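You operate a simulated robot arm through the tools that you are given. There is no shell and no other tool.

Carry out the task below with a simulated two-armed robot. There is one attempt and no reset: what you move stays moved.

## Task
Strip the bolted Velbrin compressor for rework and leave it open to the air.
Fine: bleed the hose and let the charge off to nought, uncouple the hose on to its rest pad, then open the service valve.

Only the result counts: the job must be done as asked and must still hold three seconds after the hand-in. Knocking over, shifting, dropping, spilling or breaking anything else fails it.

## Robot
Two 7-joint arms with two-finger parallel grippers on one trunk that stands fixed in place. Base frame: the origin is at the foot of the trunk, x ahead of it, y to its left, z up; the work surface is at about z = 0.86. Units: m, degrees, N and s.
The left shoulder is at [0.07, 0.163, 1.22], the right one opposite. With the tool pointing down near the work surface each hand reaches from about 0.38 to 0.88 m from the base axis, measured 20 degrees to its own side. Payload 3.43 kg a hand.
The tool frame of a hand sits at the grasp point between the pads (the TCP): z along the fingers, y along the line on which they close. The tips reach 0.034 m beyond it. The gripper opens to 0.128 m. The fingers are 0.024 m wide and 0.012 m thick; the gripper's body (0.048 by 0.13 m) begins 0.096 m behind the TCP.
Orientation is told as [roll, pitch, yaw] about the base's x, y, z axes, in that order, counted from this pose: with the fingers straight down and closing along the base's y, the tool's x points along the base's -x, its y along +y and its z along -z.

## Interface
- The arms move only by the tool nudge_tool. It takes "left_commands", "right_commands" or both (then of equal length, played together; a hand with none holds still); each is a list that holds one entry, the list of rows, each a list of 7 numbers: the turn, a rotation vector about the tool's x, y, z in degrees, then the shift along the tool's x, y, z in m, then the gripper command, from -1 (fully open) to 1 (shut), values between in proportion. In form: [[[rx, ry, rz, dx, dy, dz, fingers], ...]]. A call has 1 to 20 rows; each row shifts and turns the commanded pose from where the row before left it, along the tool's axes as they then stand. Rows are played at 5 a second. More than 0.05 m and 8.6 degrees between two rows, or a gripper value outside its range, and nothing of the call is played. A pose out of reach is approached as far as the arm can. The call stops where the force on the tool passes 70 N (or 10 N more than at its start, if that is more) or the arm is blocked; 0.2 s more then pass. Each finger travels about 0.153 m/s and halts on what it meets, pressing with about 38 N; the grip force reading is that of the motor and also rises with nothing between the fingers. The clock runs only during rows and for 0.2 s after the last one: add rows that do not move to give the fingers time. It gives the time, the measured TCP pose, the force on the tool (base axes), the opening and the grip force at its end, in the units of the frame above (readings bear some noise), with the torque about the TCP (base axes, N m) and any sound that the robot's microphone picked up.
- Cameras (640 x 400 px; columns grow to the right, rows downward): "scene" is now at [0.133, -0.0097, 1.4678]; the picture's right is [-0.13, -0.99, 0.00], its down [-0.49, 0.06, -0.87] and it looks along [0.86, -0.11, -0.49] (base axes); focal length 311 px, centre (320, 200). "left" rides on the left gripper at [0.076, 0.011, -0.16] in its tool frame; the picture's right is [-0.15, 0.99, 0.00], its down [-0.88, -0.13, -0.46] and it looks along [-0.45, -0.07, 0.89] (tool axes); focal length 234 px, centre (320, 200). "right" rides on the right gripper at [0.076, -0.011, -0.16] in its tool frame; the picture's right is [0.15, 0.99, 0.00], its down [-0.88, 0.13, -0.46] and it looks along [-0.45, 0.07, 0.89] (tool axes); focal length 234 px, centre (320, 200). There is no depth. A picture from a camera that has moved, and an enlarged one, comes with that camera's place and axes in the base frame and with its lens. The place of the scene camera against the robot may be out by one fixed shift of up to 0.018 m in any direction.
- get_image(camera): a new picture of that camera. It takes no simulated time.
- slide_trunk(by): slides the trunk up (or, below 0, down) by that many m; the arms and the scene camera ride with it, the base frame stays. It gives what a move gives, with no picture.
- turn_head(pan, tilt): turns the head with the scene camera to pan (to the left, within 86 degrees either way) and tilt (down, from -29 to 69), counted from straight ahead of the robot. It gives what a move gives.
- enlarge(camera, box): a new picture of the part [left, top, right, bottom] of that camera's present view, enlarged. It takes no simulated time.
- finish_job(): hands the job in; it is judged then, once.

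Nothing tells you positions but the pictures and the camera data. Unless the task says otherwise, let go and move clear before handing in.

The tools are called after "Request:" as a command line: name --argument value ..., lists and objects as JSON in quotes. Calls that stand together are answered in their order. nudge_tool: Moves the arms, as the interface text tells. Its arguments: {"type":"object","properties":{"left_commands":{"type":"array","items":{"type":"array","items":{"type":"array","items":{"type":"number"}}}},"right_commands":{"type":"array","items":{"type":"array","items":{"type":"array","items":{"type":"number"}}}}},"required":[]} The other tools are called the same way: slide_trunk (by) slides the trunk up or down; turn_head (pan, tilt) turns the head that bears the scene camera; get_image (camera) takes a picture; enlarge (camera, box) takes an enlarged picture of a part of a camera's view; finish_job () hands the job in.

At the start:

```text
clock: 0.0
left_position: [0.6949, 0.1453, 1.2093]
left_tool_rot: [0.0, 0.0, 0.1]
left_force: [-0.8, 0.1, -0.4]
left_moment: [0.01, 0.02, -0.01]
left_gripper_width: 0.1282
left_grasp_force: 0.0
right_position: [0.5207, -0.3014, 1.2109]
right_tool_rot: [0.1, 0.0, 0.0]
right_force: [-0.7, 0.0, -0.1]
right_moment: [0.01, 0.01, 0.02]
right_gripper_width: 0.1281
right_grasp_force: 0.1
trunk travel left (down, up): [-0.7, 0.24]
head pan, tilt: [-7.5, 29.5]
```

scene: 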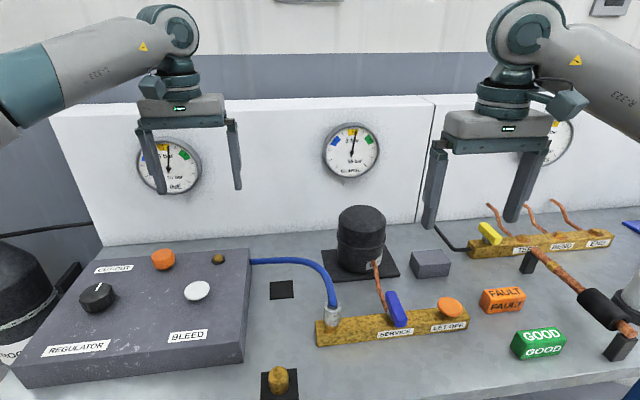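
right: 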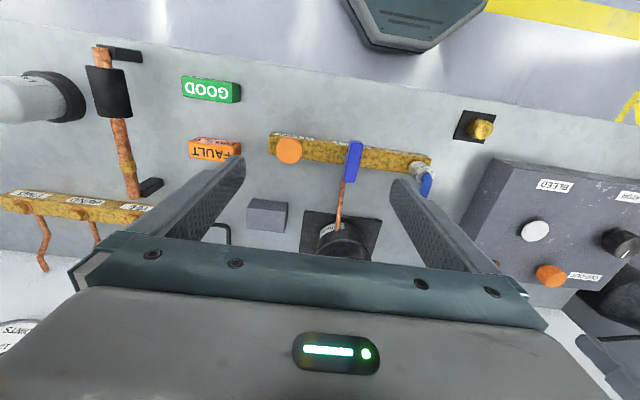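
left: 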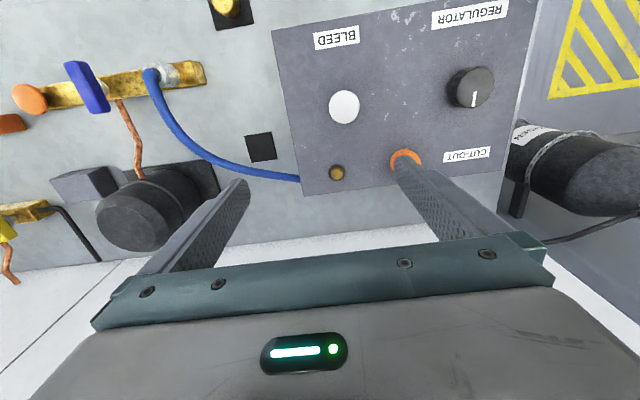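

I see a regulator panel on the left (regulator knob, orange cut-out, white bleed button), a manifold with a hose coupling, a blue service lever and an orange let-off button, and the compressor behind it. I'll look closer before moving anything.

Request:
enlarge --camera "scene" --box '[0, 220, 260, 400]'

Request:
enlarge --camera "scene" --box '[240, 200, 500, 370]'

Request:
enlarge --camera "scene" --box '[120, 110, 400, 210]'

Request:
enlarge --camera "scene" --box '[420, 100, 640, 360]'

Request:
enlarge --camera "left" --box '[0, 0, 320, 200]'

Request:
enlarge --camera "right" --box '[180, 80, 460, 260]'

```text
2.22 times, centred on (130, 310) of scene
camera zoom: at [0.133, -0.0097, 1.4678], right [-0.13, -0.99, 0.0], down [-0.49, 0.06, -0.87], along [0.86, -0.11, -0.49], focal length 691 px, centre (742, -44)
```

zoom: 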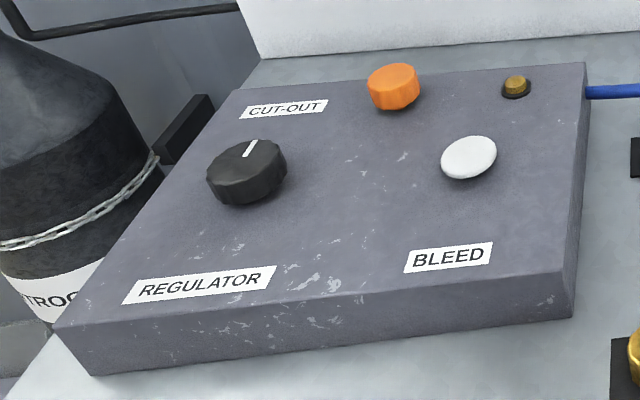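

```text
2.35 times, centred on (370, 285) of scene
camera zoom: at [0.133, -0.0097, 1.4678], right [-0.13, -0.99, 0.0], down [-0.49, 0.06, -0.87], along [0.86, -0.11, -0.49], focal length 732 px, centre (202, 0)
```

zoom: 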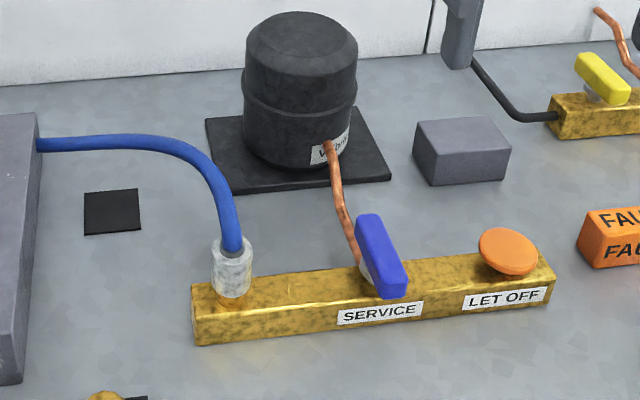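

```text
2.29 times, centred on (260, 160) of scene
camera zoom: at [0.133, -0.0097, 1.4678], right [-0.13, -0.99, 0.0], down [-0.49, 0.06, -0.87], along [0.86, -0.11, -0.49], focal length 711 px, centre (457, 291)
```

zoom: 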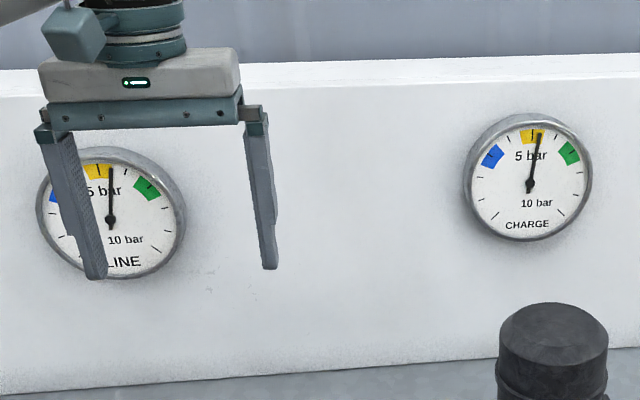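

```text
1.54 times, centred on (530, 230) of scene
camera zoom: at [0.133, -0.0097, 1.4678], right [-0.13, -0.99, 0.0], down [-0.49, 0.06, -0.87], along [0.86, -0.11, -0.49], focal length 478 px, centre (-3, 154)
```

zoom: 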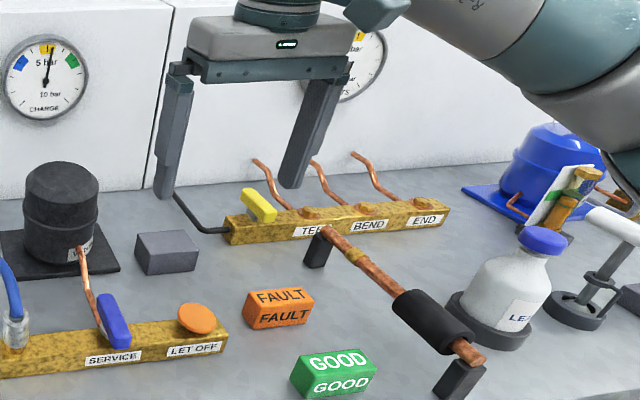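

```text
2.00 times, centred on (160, 100) of left
camera zoom: at [0.6205, 0.156, 1.3694], right [0.15, 0.99, 0.0], down [0.88, -0.13, 0.46], along [0.45, -0.07, -0.89], focal length 468 px, centre (640, 400)
```

zoom: 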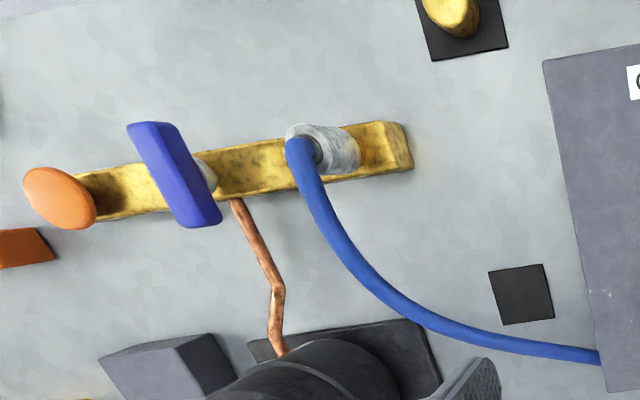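

```text
2.22 times, centred on (320, 170) of right
camera zoom: at [0.445, -0.3129, 1.3704], right [-0.15, 0.99, 0.0], down [0.88, 0.13, 0.46], along [0.45, 0.07, -0.89], focal length 520 px, centre (320, 267)
```

zoom: 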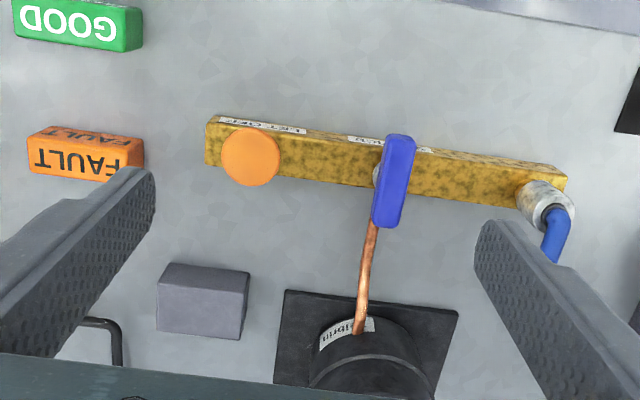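

The LINE and CHARGE gauges both read a little over 5 bar. I'll zoom in on the panel controls, the coupling and the pads to understand how they work.

Request:
enlarge --camera "scene" --box '[60, 235, 160, 325]'

Request:
enlarge --camera "scene" --box '[140, 235, 240, 315]'

Request:
enlarge --camera "scene" --box '[250, 265, 350, 400]'

Request:
enlarge --camera "scene" --box '[340, 270, 480, 350]'

Request:
enlarge --camera "left" --box '[270, 0, 530, 200]'

Request:
enlarge --camera "scene" --box '[310, 110, 400, 190]'

Request:
enlarge --camera "right" --box '[330, 120, 460, 210]'

```text
4.44 times, centred on (110, 280) of scene
camera zoom: at [0.133, -0.0097, 1.4678], right [-0.13, -0.99, 0.0], down [-0.49, 0.06, -0.87], along [0.86, -0.11, -0.49], focal length 1382 px, centre (1253, -156)
```

zoom: 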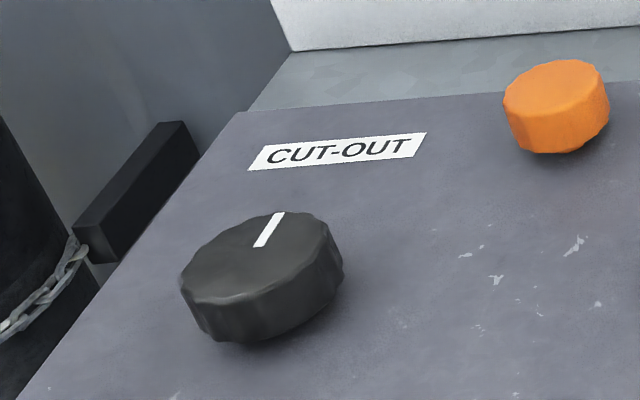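

```text
5.00 times, centred on (190, 275) of scene
camera zoom: at [0.133, -0.0097, 1.4678], right [-0.13, -0.99, 0.0], down [-0.49, 0.06, -0.87], along [0.86, -0.11, -0.49], focal length 1554 px, centre (970, -175)
```

zoom: 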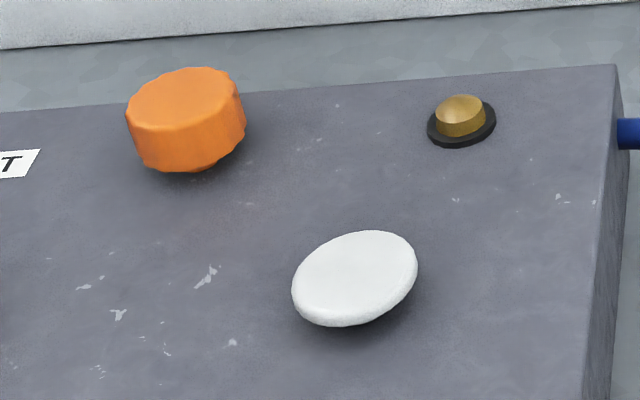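

```text
2.96 times, centred on (300, 332) of scene
camera zoom: at [0.133, -0.0097, 1.4678], right [-0.13, -0.99, 0.0], down [-0.49, 0.06, -0.87], along [0.86, -0.11, -0.49], focal length 921 px, centre (379, -193)
```

zoom: 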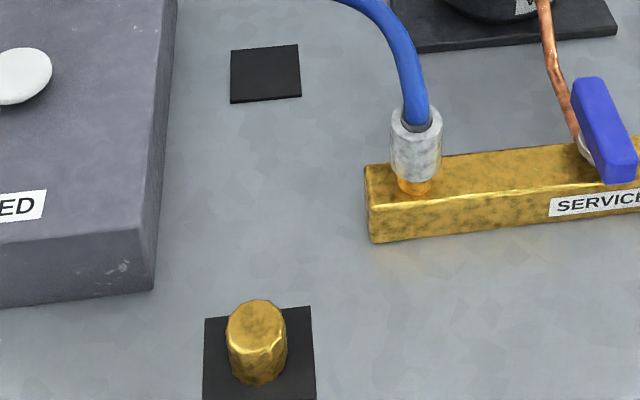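

```text
4.57 times, centred on (410, 310) of scene
camera zoom: at [0.133, -0.0097, 1.4678], right [-0.13, -0.99, 0.0], down [-0.49, 0.06, -0.87], along [0.86, -0.11, -0.49], focal length 1421 px, centre (-91, -303)
```

zoom: 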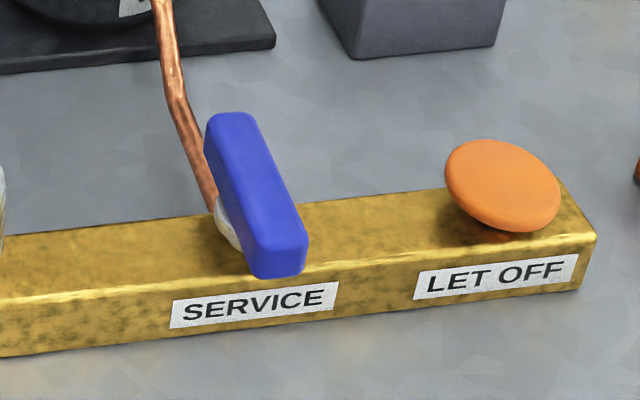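

```text
2.00 times, centred on (400, 100) of left
camera zoom: at [0.6205, 0.156, 1.3694], right [0.15, 0.99, 0.0], down [0.88, -0.13, 0.46], along [0.45, -0.07, -0.89], focal length 468 px, centre (160, 400)
```

zoom: 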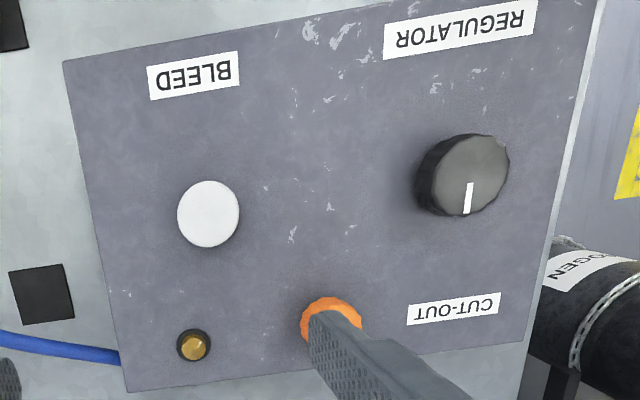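

```text
5.00 times, centred on (355, 150) of scene
camera zoom: at [0.133, -0.0097, 1.4678], right [-0.13, -0.99, 0.0], down [-0.49, 0.06, -0.87], along [0.86, -0.11, -0.49], focal length 1554 px, centre (145, 450)
```

zoom: 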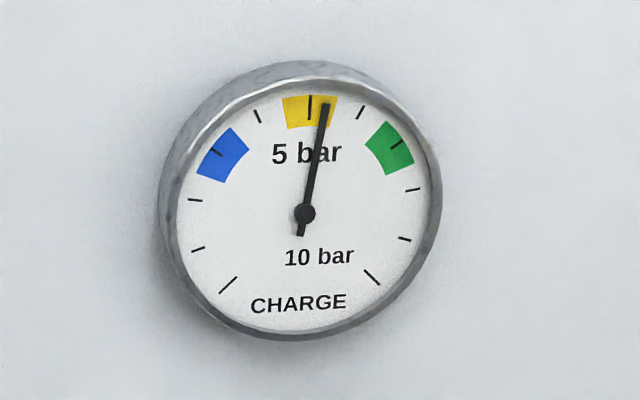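

```text
4.44 times, centred on (395, 165) of right
camera zoom: at [0.445, -0.3129, 1.3704], right [-0.15, 0.99, 0.0], down [0.88, 0.13, 0.46], along [0.45, 0.07, -0.89], focal length 1041 px, centre (-13, 356)
```

zoom: 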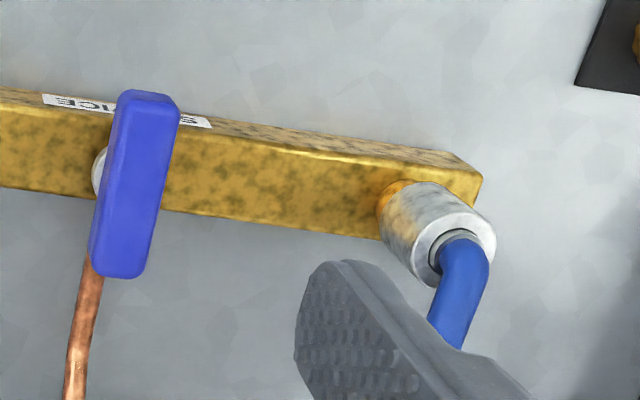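

The white BLEED button is at about (0.665, 0.188, 0.95) and the LET OFF button at about (0.574, -0.355, 0.92). I'll close both grippers and bring each hand above its button, staying clear.

Request:
nudge_tool --left_commands '[[[0, 0, 0, 0.015, 0.0215, 0, 1], [0, 0, 0, 0.015, 0.0215, 0.04, 1], [0, 0, 0, 0, 0, 0.05, 1], [0, 0, 0, 0, 0, 0.05, 1], [0, 0, 0, 0, 0, 0.04, 1], [0, 0, 0, 0, 0, 0, 1]]]' --right_commands '[[[0, 0, 0, -0.027, -0.027, 0, 1], [0, 0, 0, -0.026, -0.026, 0.04, 1], [0, 0, 0, 0, 0, 0.05, 1], [0, 0, 0, 0, 0, 0.05, 1], [0, 0, 0, 0, 0, 0.05, 1], [0, 0, 0, 0, 0, 0.02, 1]]]'

Request:
get_image --camera "scene"

Request:
get_image --camera "left"

Request:
get_image --camera "right"

```text
refused: row 2 steps farther than a row can; nothing moved
```

```text
taken
camera scene: at [0.133, -0.0097, 1.4678], right [-0.13, -0.99, 0.0], down [-0.49, 0.06, -0.87], along [0.86, -0.11, -0.49], focal length 311 px, centre (320, 200)
```

scene: 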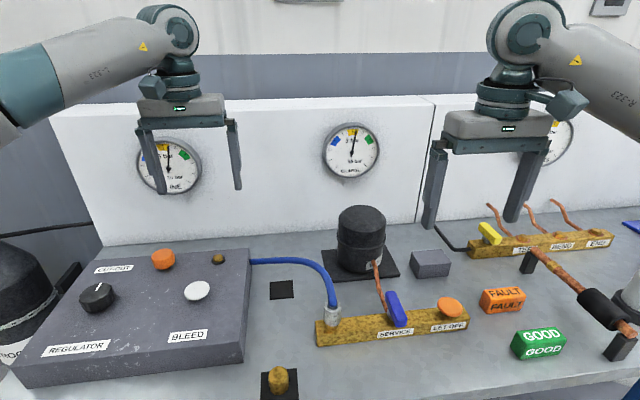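

```text
taken
camera left: at [0.6205, 0.156, 1.3694], right [0.15, 0.99, 0.0], down [0.88, -0.13, 0.46], along [0.45, -0.07, -0.89], focal length 234 px, centre (320, 200)
```

left: 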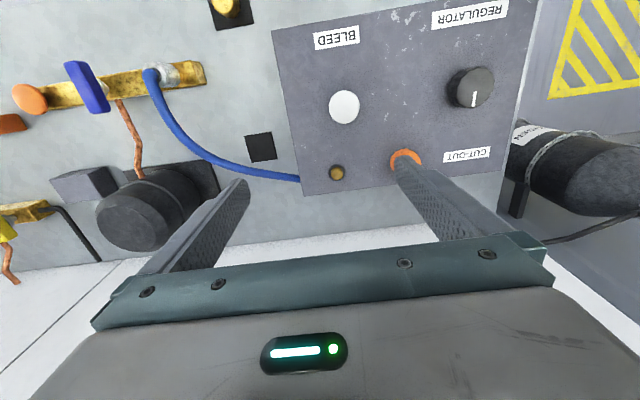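

```text
taken
camera right: at [0.445, -0.3129, 1.3704], right [-0.15, 0.99, 0.0], down [0.88, 0.13, 0.46], along [0.45, 0.07, -0.89], focal length 234 px, centre (320, 200)
```

right: 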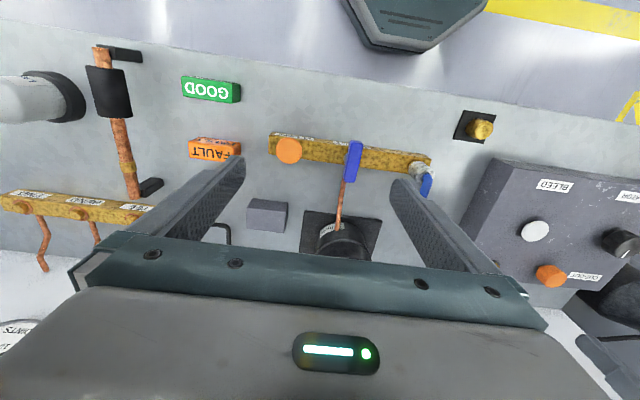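

The button positions still look right; the row step was just too long. I'll send the same approach in smaller steps.

Request:
nudge_tool --left_commands '[[[0, 0, 0, 0.015, 0.0215, 0, 1], [0, 0, 0, 0.015, 0.0215, 0, 1], [0, 0, 0, 0, 0, 0.045, 1], [0, 0, 0, 0, 0, 0.045, 1], [0, 0, 0, 0, 0, 0.045, 1], [0, 0, 0, 0, 0, 0.045, 1], [0, 0, 0, 0, 0, 0, 1]]]' --right_commands '[[[0, 0, 0, -0.027, -0.027, 0, 1], [0, 0, 0, -0.026, -0.026, 0, 1], [0, 0, 0, 0, 0, 0.045, 1], [0, 0, 0, 0, 0, 0.045, 1], [0, 0, 0, 0, 0, 0.045, 1], [0, 0, 0, 0, 0, 0.045, 1], [0, 0, 0, 0, 0, 0.02, 1]]]'

Request:
get_image --camera "scene"

Request:
get_image --camera "left"

Request:
get_image --camera "right"

```text
clock: 1.6
left_position: [0.6639, 0.1877, 1.0271]
left_tool_rot: [-0.1, 0.1, 0.0]
left_force: [0.2, -0.5, -0.4]
left_moment: [0.0, -0.03, -0.02]
left_gripper_width: 0.0003
left_grasp_force: 33.2
right_position: [0.5736, -0.3547, 1.0111]
right_tool_rot: [0.0, -0.1, 0.0]
right_force: [0.4, -0.3, 0.2]
right_moment: [0.02, -0.03, 0.01]
right_gripper_width: 0.0001
right_grasp_force: 32.9
trunk travel left (down, up): [-0.7, 0.24]
head pan, tilt: [-7.5, 29.5]
```

```text
taken
camera scene: at [0.1322, -0.01, 1.468], right [-0.13, -0.99, 0.0], down [-0.49, 0.06, -0.87], along [0.86, -0.11, -0.49], focal length 311 px, centre (320, 200)
```

scene: 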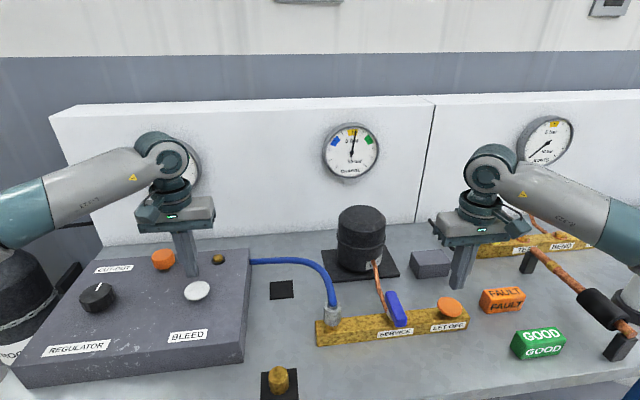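

```text
taken
camera left: at [0.5898, 0.1997, 1.1876], right [0.15, 0.99, 0.0], down [0.88, -0.13, 0.46], along [0.45, -0.07, -0.89], focal length 234 px, centre (320, 200)
```

left: 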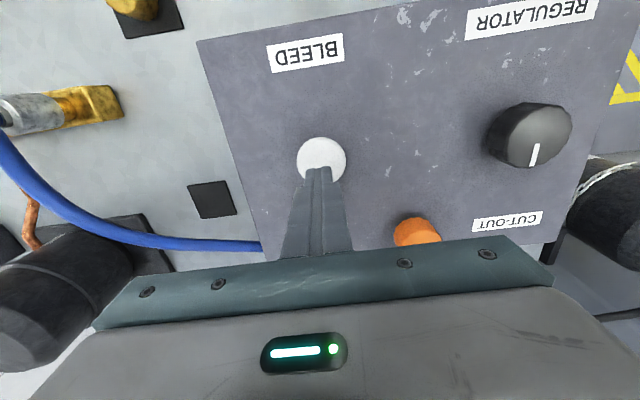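

```text
taken
camera right: at [0.4991, -0.3659, 1.1708], right [-0.15, 0.99, 0.0], down [0.88, 0.13, 0.46], along [0.45, 0.07, -0.89], focal length 234 px, centre (320, 200)
```

right: 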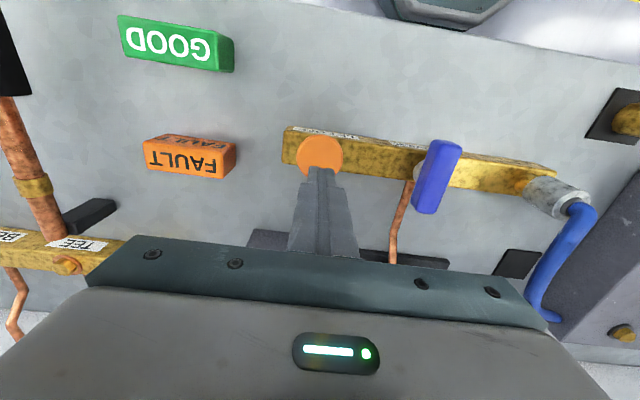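

Both closed hands are centred over their buttons. I'll press BLEED first with the left hand, going down in small steps.

Request:
nudge_tool --left_commands '[[[0, 0, 0, 0, -0.001, 0.02, 1], [0, 0, 0, 0, 0, 0.012, 1], [0, 0, 0, 0, 0, 0.004, 1], [0, 0, 0, 0, 0, 0.003, 1], [0, 0, 0, 0, 0, 0.003, 1]]]'

Request:
get_image --camera "scene"

Request:
enlarge --camera "scene" --box '[120, 120, 260, 320]'

```text
clock: 2.8
left_position: [0.6637, 0.1867, 0.9862]
left_tool_rot: [0.0, 0.0, 0.0]
left_force: [0.3, 1.4, 3.0]
left_moment: [0.04, 0.0, 0.03]
left_gripper_width: 0.0
left_grasp_force: 32.8
right_position: [0.5748, -0.3547, 1.0116]
right_tool_rot: [0.0, -0.1, 0.0]
right_force: [0.2, 0.1, 1.1]
right_moment: [0.02, 0.02, 0.0]
right_gripper_width: 0.0
right_grasp_force: 33.0
trunk travel left (down, up): [-0.7, 0.24]
head pan, tilt: [-7.5, 29.5]
```

```text
taken
camera scene: at [0.1328, -0.0096, 1.4679], right [-0.13, -0.99, 0.0], down [-0.49, 0.06, -0.87], along [0.86, -0.11, -0.49], focal length 311 px, centre (320, 200)
```

scene: 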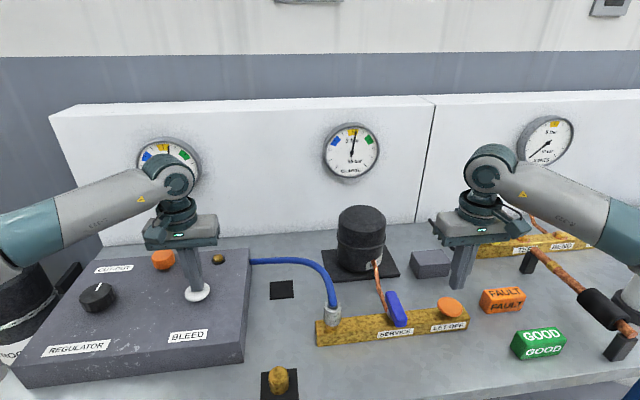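

```text
2.00 times, centred on (190, 220) of scene
camera zoom: at [0.1328, -0.0096, 1.4679], right [-0.13, -0.99, 0.0], down [-0.49, 0.06, -0.87], along [0.86, -0.11, -0.49], focal length 622 px, centre (580, 160)
```

zoom: 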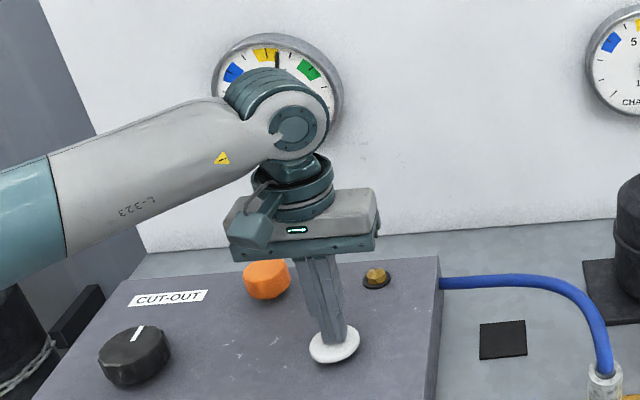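

Just touching BLEED (about 3 N), and the top of the LINE gauge is now visible. I'll press further and hold.

Request:
nudge_tool --left_commands '[[[0, 0, 0, 0, 0, 0.003, 1], [0, 0, 0, 0, 0, 0.003, 1], [0, 0, 0, 0, 0, 0.002, 1], [0, 0, 0, 0, 0, 0, 1], [0, 0, 0, 0, 0, 0, 1]]]'

Request:
enlarge --camera "scene" --box '[120, 120, 400, 320]'

```text
clock: 4.0
left_position: [0.6629, 0.1861, 0.981]
left_tool_rot: [0.0, -0.1, 0.2]
left_force: [6.0, 0.8, 14.5]
left_moment: [0.0, -0.13, 0.0]
left_gripper_width: 0.0
left_grasp_force: 33.1
right_position: [0.5738, -0.3554, 1.011]
right_tool_rot: [0.1, 0.0, 0.1]
right_force: [-0.1, 0.3, 0.1]
right_moment: [-0.02, 0.01, 0.04]
right_gripper_width: 0.0
right_grasp_force: 34.1
trunk travel left (down, up): [-0.7, 0.24]
head pan, tilt: [-7.5, 29.5]
```

```text
2.00 times, centred on (260, 220) of scene
camera zoom: at [0.1321, -0.0102, 1.4681], right [-0.13, -0.99, 0.0], down [-0.49, 0.06, -0.87], along [0.86, -0.11, -0.49], focal length 622 px, centre (440, 160)
```

zoom: 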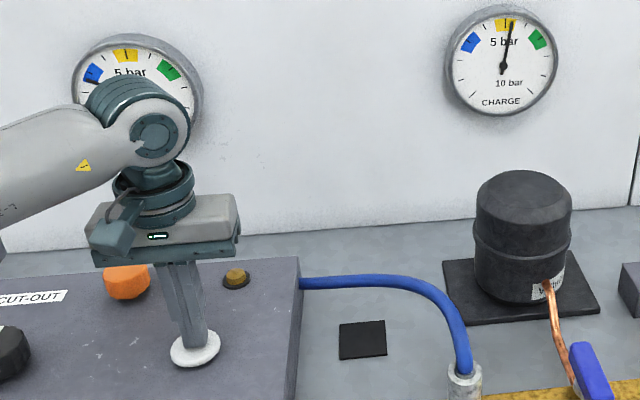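

LINE has dropped to the blue band at about 3 bar while CHARGE is unchanged. I'll keep holding BLEED.

Request:
nudge_tool --left_commands '[[[0, 0, 0, 0, 0, 0, 1], [0, 0, 0, 0, 0, 0, 1], [0, 0, 0, 0, 0, 0, 1], [0, 0, 0, 0, 0, 0, 1], [0, 0, 0, 0, 0, 0, 1], [0, 0, 0, 0, 0, 0, 1], [0, 0, 0, 0, 0, 0, 1], [0, 0, 0, 0, 0, 0, 1], [0, 0, 0, 0, 0, 0, 1], [0, 0, 0, 0, 0, 0, 1], [0, 0, 0, 0, 0, 0, 1], [0, 0, 0, 0, 0, 0, 1], [0, 0, 0, 0, 0, 0, 1], [0, 0, 0, 0, 0, 0, 1], [0, 0, 0, 0, 0, 0, 1]]]'

Request:
enlarge --camera "scene" --box '[120, 120, 400, 320]'

```text
clock: 7.2
left_position: [0.6638, 0.1863, 0.9796]
left_tool_rot: [0.0, -0.1, 0.1]
left_force: [10.0, 0.8, 22.6]
left_moment: [0.02, -0.34, -0.01]
left_gripper_width: 0.0
left_grasp_force: 32.8
right_position: [0.5741, -0.3554, 1.0108]
right_tool_rot: [-0.1, 0.0, 0.0]
right_force: [0.7, -0.6, -0.7]
right_moment: [0.03, -0.02, -0.03]
right_gripper_width: 0.0001
right_grasp_force: 32.8
trunk travel left (down, up): [-0.7, 0.24]
head pan, tilt: [-7.5, 29.5]
```

```text
2.00 times, centred on (260, 220) of scene
camera zoom: at [0.1317, -0.0104, 1.468], right [-0.13, -0.99, 0.0], down [-0.49, 0.06, -0.87], along [0.86, -0.11, -0.49], focal length 622 px, centre (440, 160)
```

zoom: 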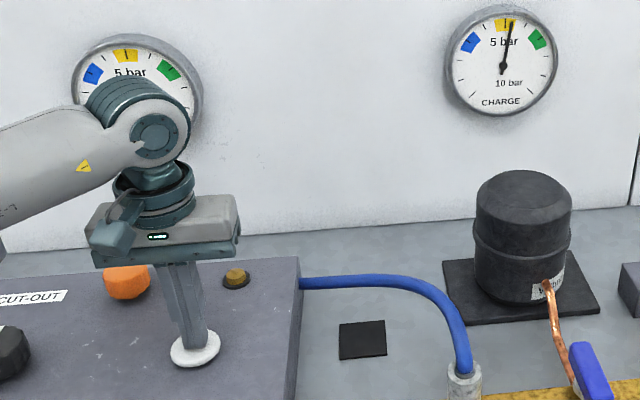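

The LINE needle is now below what I can see past the arm. I'll lift off BLEED and check whether the line stays down.

Request:
nudge_tool --left_commands '[[[0, 0, 0, 0, 0, -0.02, 1], [0, 0, 0, 0, 0, -0.04, 1], [0, 0, 0, 0, 0, -0.045, 1], [0, 0, 0, 0, 0, -0.045, 1], [0, 0, 0, 0, 0, -0.045, 1]]]'

Request:
get_image --camera "scene"

Request:
enlarge --camera "scene" --box '[120, 110, 400, 310]'

```text
clock: 8.4
left_position: [0.6674, 0.1868, 1.1736]
left_tool_rot: [0.1, 0.0, 0.0]
left_force: [0.7, -0.7, -0.1]
left_moment: [0.0, -0.01, 0.02]
left_gripper_width: 0.0
left_grasp_force: 32.8
right_position: [0.5746, -0.3552, 1.0105]
right_tool_rot: [0.2, 0.0, 0.0]
right_force: [-0.6, -0.4, -0.6]
right_moment: [0.02, -0.03, 0.03]
right_gripper_width: 0.0
right_grasp_force: 32.9
trunk travel left (down, up): [-0.7, 0.24]
head pan, tilt: [-7.5, 29.5]
```

```text
taken
camera scene: at [0.132, -0.0105, 1.4679], right [-0.13, -0.99, 0.0], down [-0.49, 0.07, -0.87], along [0.86, -0.11, -0.49], focal length 311 px, centre (320, 200)
```

scene: 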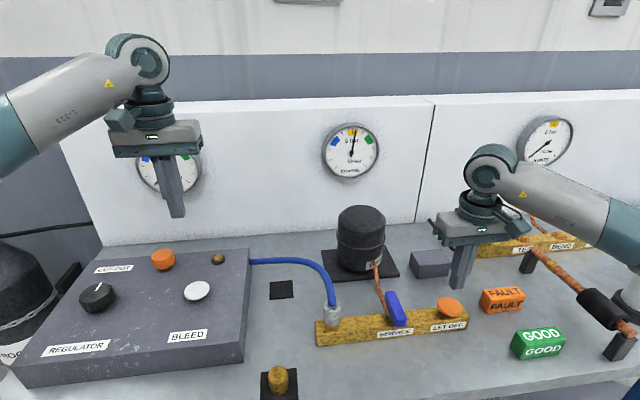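

```text
2.00 times, centred on (260, 210) of scene
camera zoom: at [0.132, -0.0105, 1.4679], right [-0.13, -0.99, 0.0], down [-0.49, 0.07, -0.87], along [0.86, -0.11, -0.49], focal length 622 px, centre (440, 180)
```

zoom: 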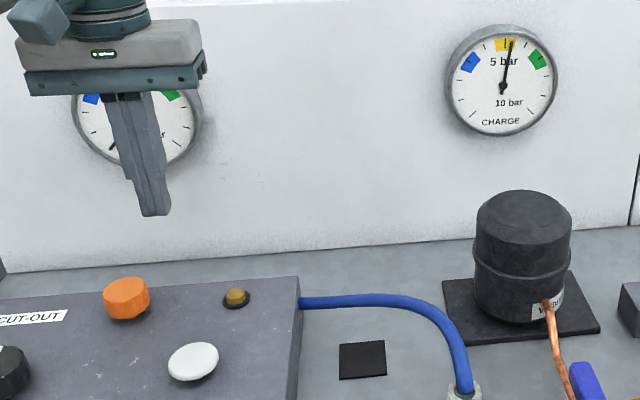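

LINE appears to sit at nought. Now I'll press LET OFF with the right hand and shift the left hand aside so I can see the LINE dial.

Request:
nudge_tool --right_commands '[[[0, 0, 0, 0, 0, 0.025, 1], [0, 0, 0, 0, 0, 0.02, 1], [0, 0, 0, 0, 0, 0.008, 1], [0, 0, 0, 0, 0, 0.004, 1], [0, 0, 0, 0, 0, 0.003, 1], [0, 0, 0, 0, 0, 0.003, 1]]]' --left_commands '[[[0, 0, 0, 0.03, -0.02, 0, 1], [0, 0, 0, 0.03, -0.02, 0, 1], [0, 0, 0, 0.03, 0, 0, 1], [0, 0, 0, 0, 0, 0, 1], [0, 0, 0, 0, 0, 0, 1], [0, 0, 0, 0, 0, 0, 1]]]'

Request:
get_image --camera "scene"

Request:
enlarge --camera "scene" --box '[120, 120, 400, 200]'

```text
clock: 9.8
left_position: [0.576, 0.1471, 1.176]
left_tool_rot: [0.0, -0.1, 0.1]
left_force: [-0.6, 0.2, 0.5]
left_moment: [0.01, 0.01, -0.04]
left_gripper_width: 0.0
left_grasp_force: 32.9
right_position: [0.5738, -0.3536, 0.9504]
right_tool_rot: [0.0, -0.4, -0.1]
right_force: [-0.7, -3.5, 19.8]
right_moment: [-0.14, 0.08, 0.09]
right_gripper_width: 0.0001
right_grasp_force: 32.6
trunk travel left (down, up): [-0.7, 0.24]
head pan, tilt: [-7.5, 29.5]
```

```text
taken
camera scene: at [0.1308, -0.0091, 1.4684], right [-0.13, -0.99, 0.0], down [-0.49, 0.06, -0.87], along [0.86, -0.11, -0.49], focal length 311 px, centre (320, 200)
```

scene: 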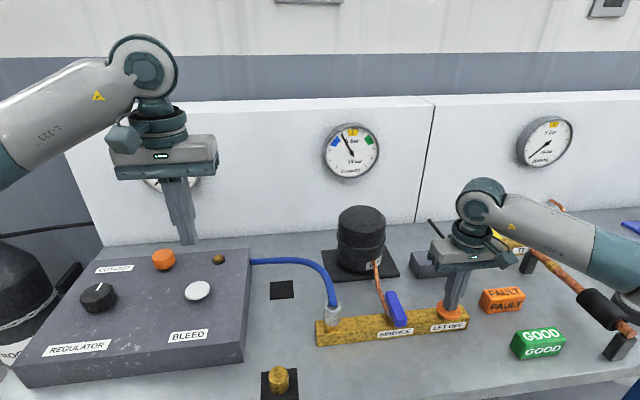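

```text
2.29 times, centred on (260, 160) of scene
camera zoom: at [0.1308, -0.0091, 1.4684], right [-0.13, -0.99, 0.0], down [-0.49, 0.06, -0.87], along [0.86, -0.11, -0.49], focal length 711 px, centre (457, 291)
```

zoom: 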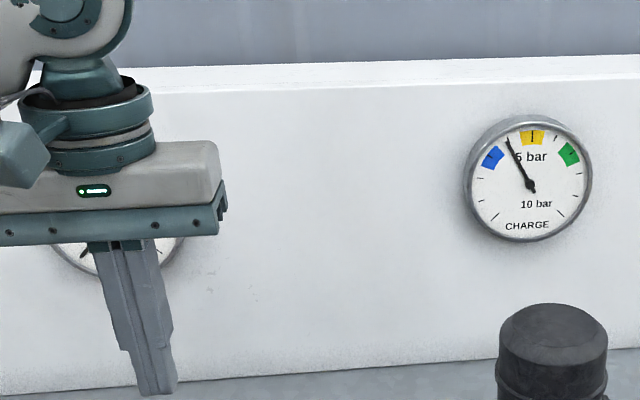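

CHARGE is falling. I'll keep holding LET OFF and move the left hand rightward, still high, to uncover the LINE gauge.

Request:
nudge_tool --right_commands '[[[0, 0, 0, 0, 0, 0.001, 1], [0, 0, 0, 0, 0, 0, 1], [0, 0, 0, 0, 0, 0, 1], [0, 0, 0, 0, 0, 0, 1], [0, 0, 0, 0, 0, 0, 1], [0, 0, 0, 0, 0, 0, 1], [0, 0, 0, 0, 0, 0, 1], [0, 0, 0, 0, 0, 0, 1], [0, 0, 0, 0, 0, 0, 1], [0, 0, 0, 0, 0, 0, 1], [0, 0, 0, 0, 0, 0, 1], [0, 0, 0, 0, 0, 0, 1], [0, 0, 0, 0, 0, 0, 1], [0, 0, 0, 0, 0, 0, 1], [0, 0, 0, 0, 0, 0, 1]]]' --left_commands '[[[0, 0, 0, 0, -0.04, 0, 1], [0, 0, 0, 0, -0.04, 0, 1], [0, 0, 0, 0, -0.04, 0, 1], [0, 0, 0, 0, -0.03, 0, 1], [0, 0, 0, 0, 0, 0, 0], [0, 0, 0, 0, 0, 0, -1], [0, 0, 0, 0, 0, 0, -1], [0, 0, 0, 0, 0, 0, -1], [0, 0, 0, 0, 0, 0, -1], [0, 0, 0, 0, 0, 0, -1], [0, 0, 0, 0, 0, 0, -1], [0, 0, 0, 0, 0, 0, -1], [0, 0, 0, 0, 0, 0, -1], [0, 0, 0, 0, 0, 0, -1], [0, 0, 0, 0, 0, 0, -1]]]'

Request:
get_image --camera "scene"

Request:
enlarge --camera "scene" --box '[120, 120, 400, 200]'

Request:
get_image --camera "left"

```text
clock: 13.0
left_position: [0.5705, -0.0021, 1.1752]
left_tool_rot: [0.0, -0.1, 0.0]
left_force: [0.5, -0.7, -0.6]
left_moment: [0.02, -0.02, 0.01]
left_gripper_width: 0.1284
left_grasp_force: 0.1
right_position: [0.572, -0.3532, 0.949]
right_tool_rot: [0.0, -0.4, -0.2]
right_force: [10.2, -9.8, 36.4]
right_moment: [-0.36, -0.23, 0.03]
right_gripper_width: 0.0
right_grasp_force: 32.8
trunk travel left (down, up): [-0.7, 0.24]
head pan, tilt: [-7.5, 29.5]
```

```text
taken
camera scene: at [0.1305, -0.0088, 1.4682], right [-0.13, -0.99, 0.0], down [-0.49, 0.06, -0.87], along [0.86, -0.11, -0.49], focal length 311 px, centre (320, 200)
```

scene: 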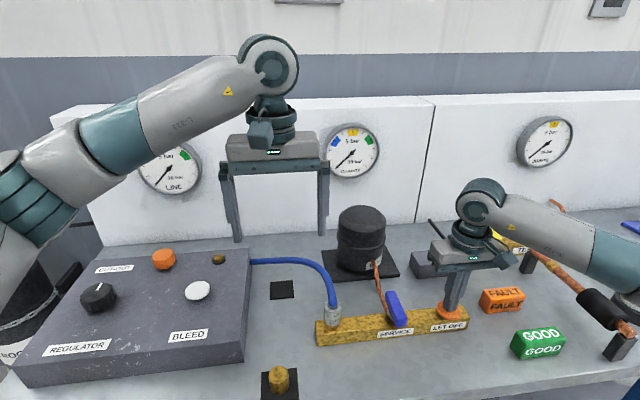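

```text
2.29 times, centred on (260, 160) of scene
camera zoom: at [0.1305, -0.0088, 1.4682], right [-0.13, -0.99, 0.0], down [-0.49, 0.06, -0.87], along [0.86, -0.11, -0.49], focal length 711 px, centre (457, 291)
```

zoom: 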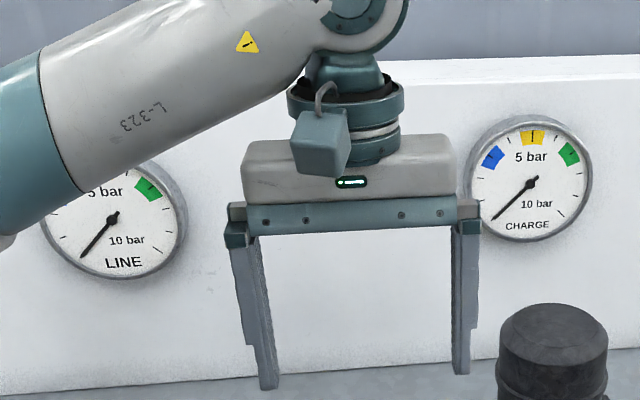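

```text
taken
camera left: at [0.4965, 0.0101, 1.3353], right [0.15, 0.99, 0.0], down [0.88, -0.13, 0.46], along [0.45, -0.07, -0.89], focal length 234 px, centre (320, 200)
```

left: 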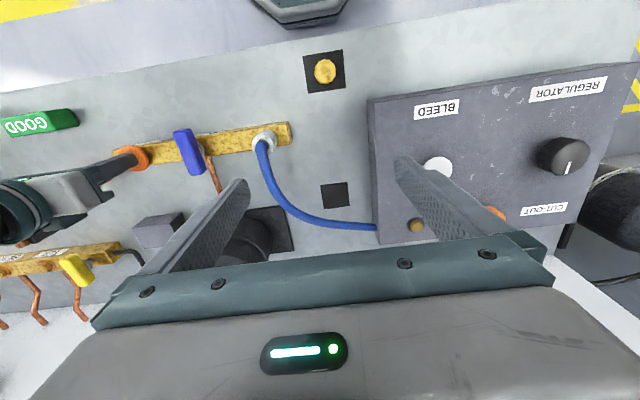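

Both gauges read nought. I'll lift the right hand off LET OFF and take measurements of the coupling and pad.

Request:
nudge_tool --right_commands '[[[0, 0, 0, 0, 0, -0.02, 1], [0, 0, 0, 0, 0, -0.04, 1], [0, 0, 0, 0, 0, -0.045, 1], [0, 0, 0, 0, -0.04, 0, 1], [0, 0, 0, 0, -0.04, 0, 1], [0, 0, 0, 0, 0, 0, 1]]]'

Request:
enlarge --camera "scene" --box '[120, 110, 400, 210]'

Request:
enlarge --camera "left" --box '[200, 90, 380, 220]'

Request:
enlarge --camera "scene" --box '[250, 265, 390, 355]'

Request:
get_image --camera "right"

```text
clock: 14.4
left_position: [0.5736, 0.0001, 1.1739]
left_tool_rot: [0.0, 0.1, 0.1]
left_force: [-0.1, -0.4, -1.1]
left_moment: [0.0, 0.0, 0.01]
left_gripper_width: 0.1282
left_grasp_force: 0.0
right_position: [0.5742, -0.434, 1.05]
right_tool_rot: [0.1, 0.0, 0.0]
right_force: [0.2, 0.2, -0.6]
right_moment: [0.03, -0.01, 0.0]
right_gripper_width: 0.0001
right_grasp_force: 32.6
trunk travel left (down, up): [-0.7, 0.24]
head pan, tilt: [-7.5, 29.5]
```

```text
2.29 times, centred on (260, 160) of scene
camera zoom: at [0.1337, -0.0085, 1.4678], right [-0.13, -0.99, 0.0], down [-0.49, 0.06, -0.87], along [0.86, -0.11, -0.49], focal length 711 px, centre (457, 291)
```

zoom: 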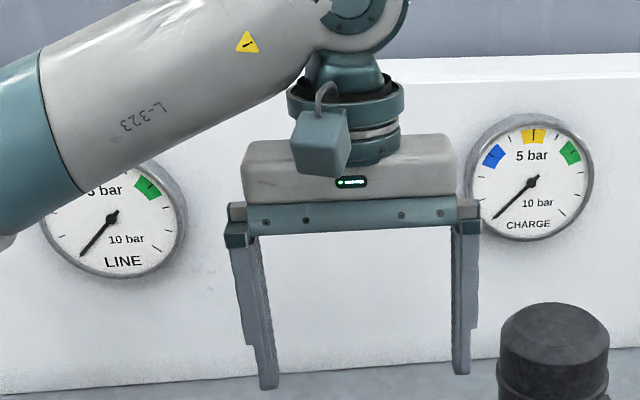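

```text
3.08 times, centred on (290, 155) of left
camera zoom: at [0.4994, 0.0105, 1.334], right [0.14, 0.99, 0.0], down [0.88, -0.13, 0.45], along [0.45, -0.07, -0.89], focal length 720 px, centre (412, 338)
```

zoom: 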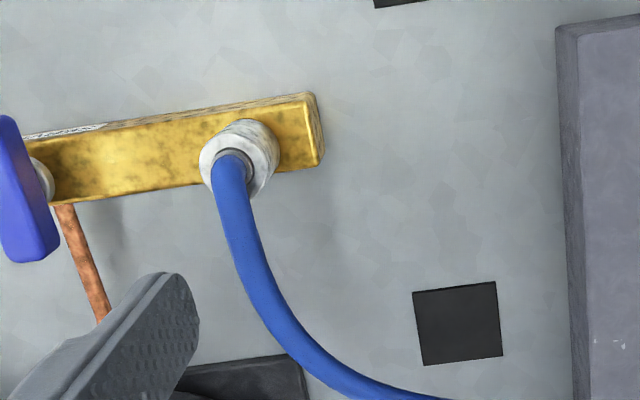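

```text
4.44 times, centred on (320, 310) of scene
camera zoom: at [0.1337, -0.0085, 1.4678], right [-0.13, -0.99, 0.0], down [-0.49, 0.06, -0.87], along [0.86, -0.11, -0.49], focal length 1382 px, centre (320, -289)
```

zoom: 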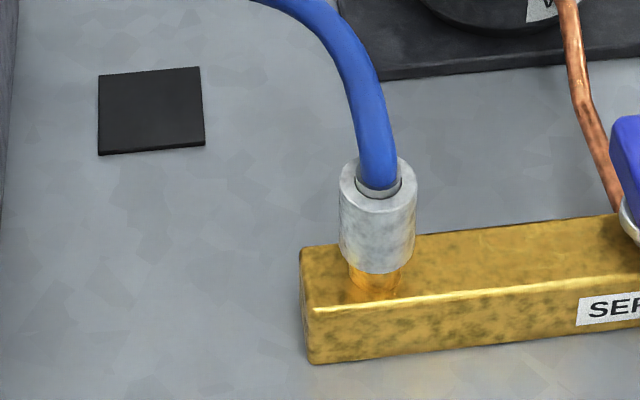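

```text
taken
camera right: at [0.4992, -0.4446, 1.2106], right [-0.15, 0.99, 0.0], down [0.88, 0.13, 0.45], along [0.45, 0.07, -0.89], focal length 234 px, centre (320, 200)
```

right: 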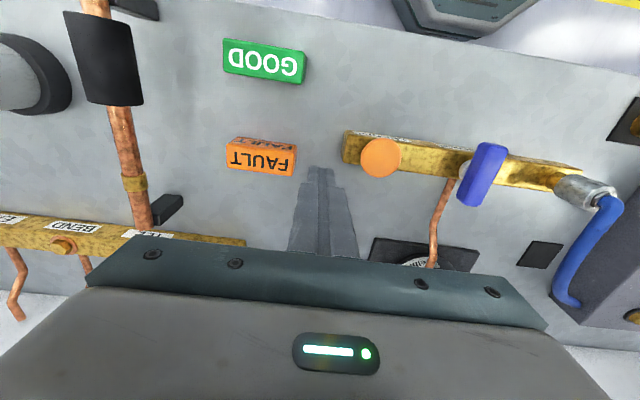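

Gauges hold at nought. The hose coupling sleeve is centred near (0.574, -0.095), its top at about z = 0.965, and the manifold top is near 0.90. I'll bring the left hand over it, part open, and check alignment.

Request:
nudge_tool --left_commands '[[[0, 0, 0, 0, -0.035, 0, -0.25], [0, 0, 0, 0, -0.035, 0, -0.25], [0, 0, 0, 0, -0.025, 0.02, -0.25], [0, 0, 0, 0, 0, 0.045, -0.25], [0, 0, 0, 0, 0, 0.045, -0.25], [0, 0, 0, 0, 0, 0, -0.25]]]'

Request:
get_image --camera "left"

Request:
get_image --camera "right"

Request:
enlarge --camera "scene" --box '[220, 180, 440, 360]'

```text
clock: 15.8
left_position: [0.5767, -0.0985, 1.0657]
left_tool_rot: [0.0, 0.0, 0.0]
left_force: [-1.1, -0.5, 0.9]
left_moment: [-0.03, 0.0, -0.01]
left_gripper_width: 0.08
left_grasp_force: 0.1
right_position: [0.5747, -0.434, 1.0513]
right_tool_rot: [0.0, 0.1, 0.0]
right_force: [-0.7, -0.3, -0.5]
right_moment: [-0.04, -0.06, 0.02]
right_gripper_width: 0.0002
right_grasp_force: 33.4
trunk travel left (down, up): [-0.7, 0.24]
head pan, tilt: [-7.5, 29.5]
```

```text
taken
camera left: at [0.5018, -0.0877, 1.225], right [0.15, 0.99, 0.0], down [0.88, -0.13, 0.46], along [0.45, -0.07, -0.89], focal length 234 px, centre (320, 200)
```

left: 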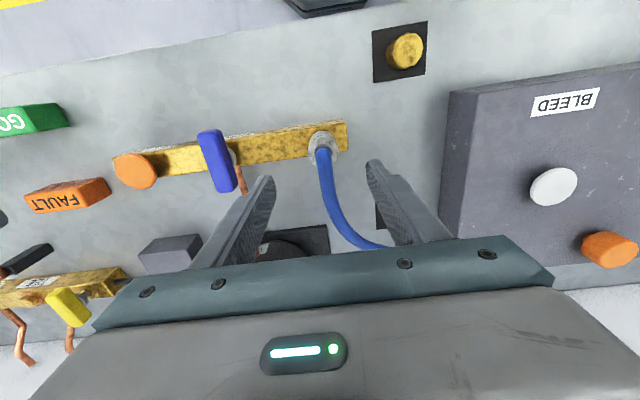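

```text
taken
camera right: at [0.4979, -0.4459, 1.2107], right [-0.15, 0.99, 0.0], down [0.88, 0.13, 0.46], along [0.45, 0.07, -0.89], focal length 234 px, centre (320, 200)
```

right: 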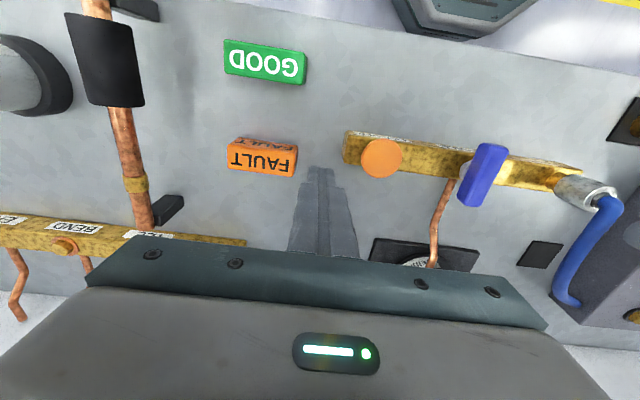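

```text
2.22 times, centred on (330, 270) of scene
camera zoom: at [0.1324, -0.0102, 1.4679], right [-0.13, -0.99, 0.0], down [-0.49, 0.06, -0.87], along [0.86, -0.11, -0.49], focal length 691 px, centre (298, 44)
```

zoom: 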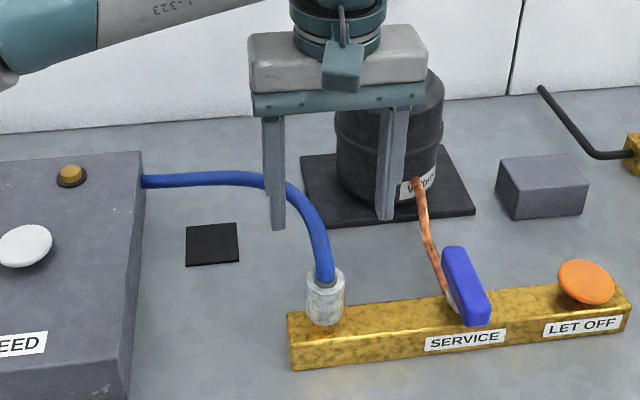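

The sleeve sits roughly between the fingers. One close look to refine alignment before descending.

Request:
enlarge --camera "left" --box '[250, 100, 410, 200]'

Request:
enlarge --camera "right" --box '[500, 140, 640, 320]'

```text
4.00 times, centred on (330, 150) of left
camera zoom: at [0.5018, -0.0877, 1.225], right [0.15, 0.99, 0.0], down [0.88, -0.13, 0.46], along [0.45, -0.07, -0.89], focal length 937 px, centre (280, 400)
```

zoom: 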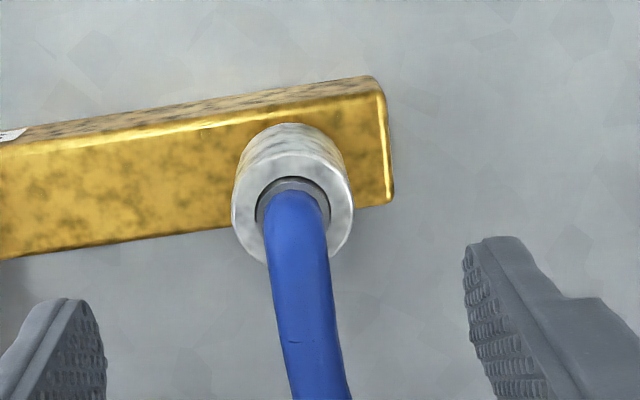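

```text
2.22 times, centred on (570, 230) of right
camera zoom: at [0.4979, -0.4459, 1.2107], right [-0.15, 0.99, 0.0], down [0.88, 0.13, 0.46], along [0.45, 0.07, -0.89], focal length 520 px, centre (-236, 133)
```

zoom: 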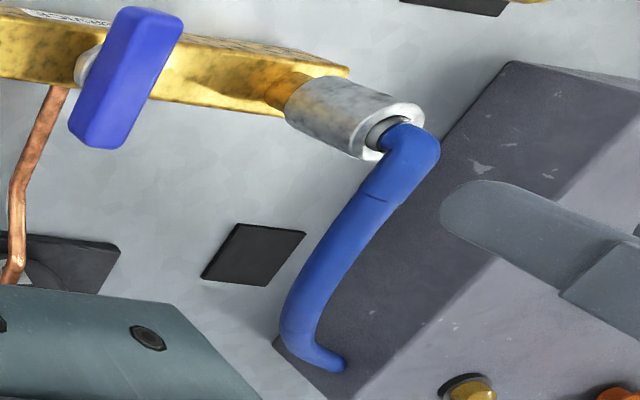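

The sleeve centre is confirmed at about (0.574, -0.0945) with a diameter of about 0.035 m. I'll descend around it to z ≈ 0.943 and then close.

Request:
nudge_tool --left_commands '[[[0, 0, 0, 0.002, 0.003, 0.04, -0.25], [0, 0, 0, 0, 0, 0.04, -0.25], [0, 0, 0, 0, 0, 0.025, -0.25], [0, 0, 0, 0, 0, 0.015, -0.25], [0, 0, 0, 0, 0, 0, -0.25]]]'

Request:
enlarge --camera "scene" --box '[260, 220, 420, 360]'

Request:
get_image --camera "left"

Request:
enlarge --camera "right" --box '[440, 100, 640, 320]'

```text
clock: 17.0
left_position: [0.5742, -0.095, 0.9444]
left_tool_rot: [-0.1, 0.0, 0.1]
left_force: [-0.1, -0.2, 1.1]
left_moment: [-0.02, 0.01, 0.03]
left_gripper_width: 0.0799
left_grasp_force: 0.0
right_position: [0.5734, -0.4341, 1.0508]
right_tool_rot: [0.0, 0.1, 0.0]
right_force: [0.3, -0.8, -0.7]
right_moment: [0.0, 0.01, -0.03]
right_gripper_width: 0.0002
right_grasp_force: 32.9
trunk travel left (down, up): [-0.7, 0.24]
head pan, tilt: [-7.5, 29.5]
```

```text
2.86 times, centred on (340, 290) of scene
camera zoom: at [0.1328, -0.0099, 1.4679], right [-0.13, -0.99, 0.0], down [-0.49, 0.06, -0.87], along [0.86, -0.11, -0.49], focal length 888 px, centre (263, -57)
```

zoom: 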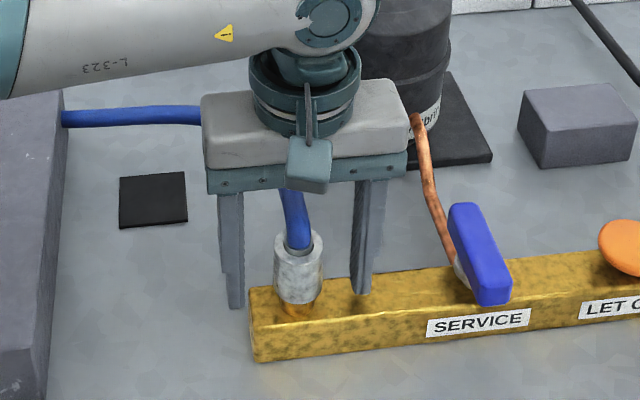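

```text
taken
camera left: at [0.4999, -0.0844, 1.1043], right [0.15, 0.99, 0.0], down [0.88, -0.13, 0.46], along [0.45, -0.07, -0.89], focal length 234 px, centre (320, 200)
```

left: 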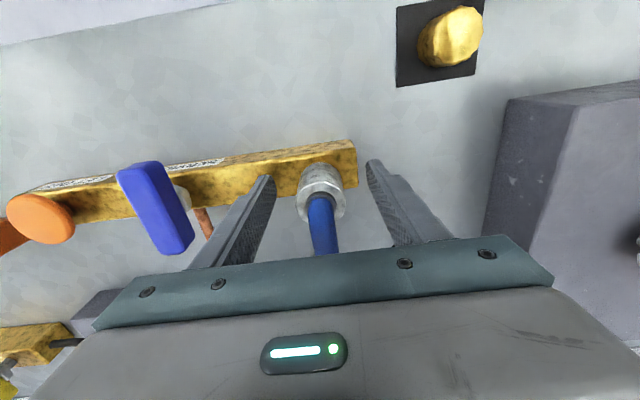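

```text
1.82 times, centred on (540, 210) of right
camera zoom: at [0.4983, -0.4456, 1.2107], right [-0.15, 0.99, 0.0], down [0.88, 0.13, 0.46], along [0.45, 0.07, -0.89], focal length 426 px, centre (-80, 182)
```

zoom: 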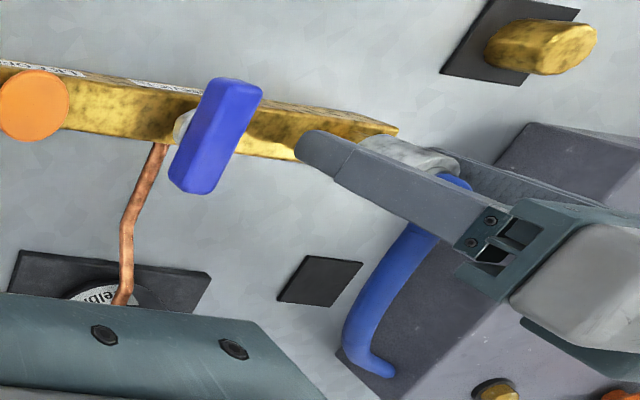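

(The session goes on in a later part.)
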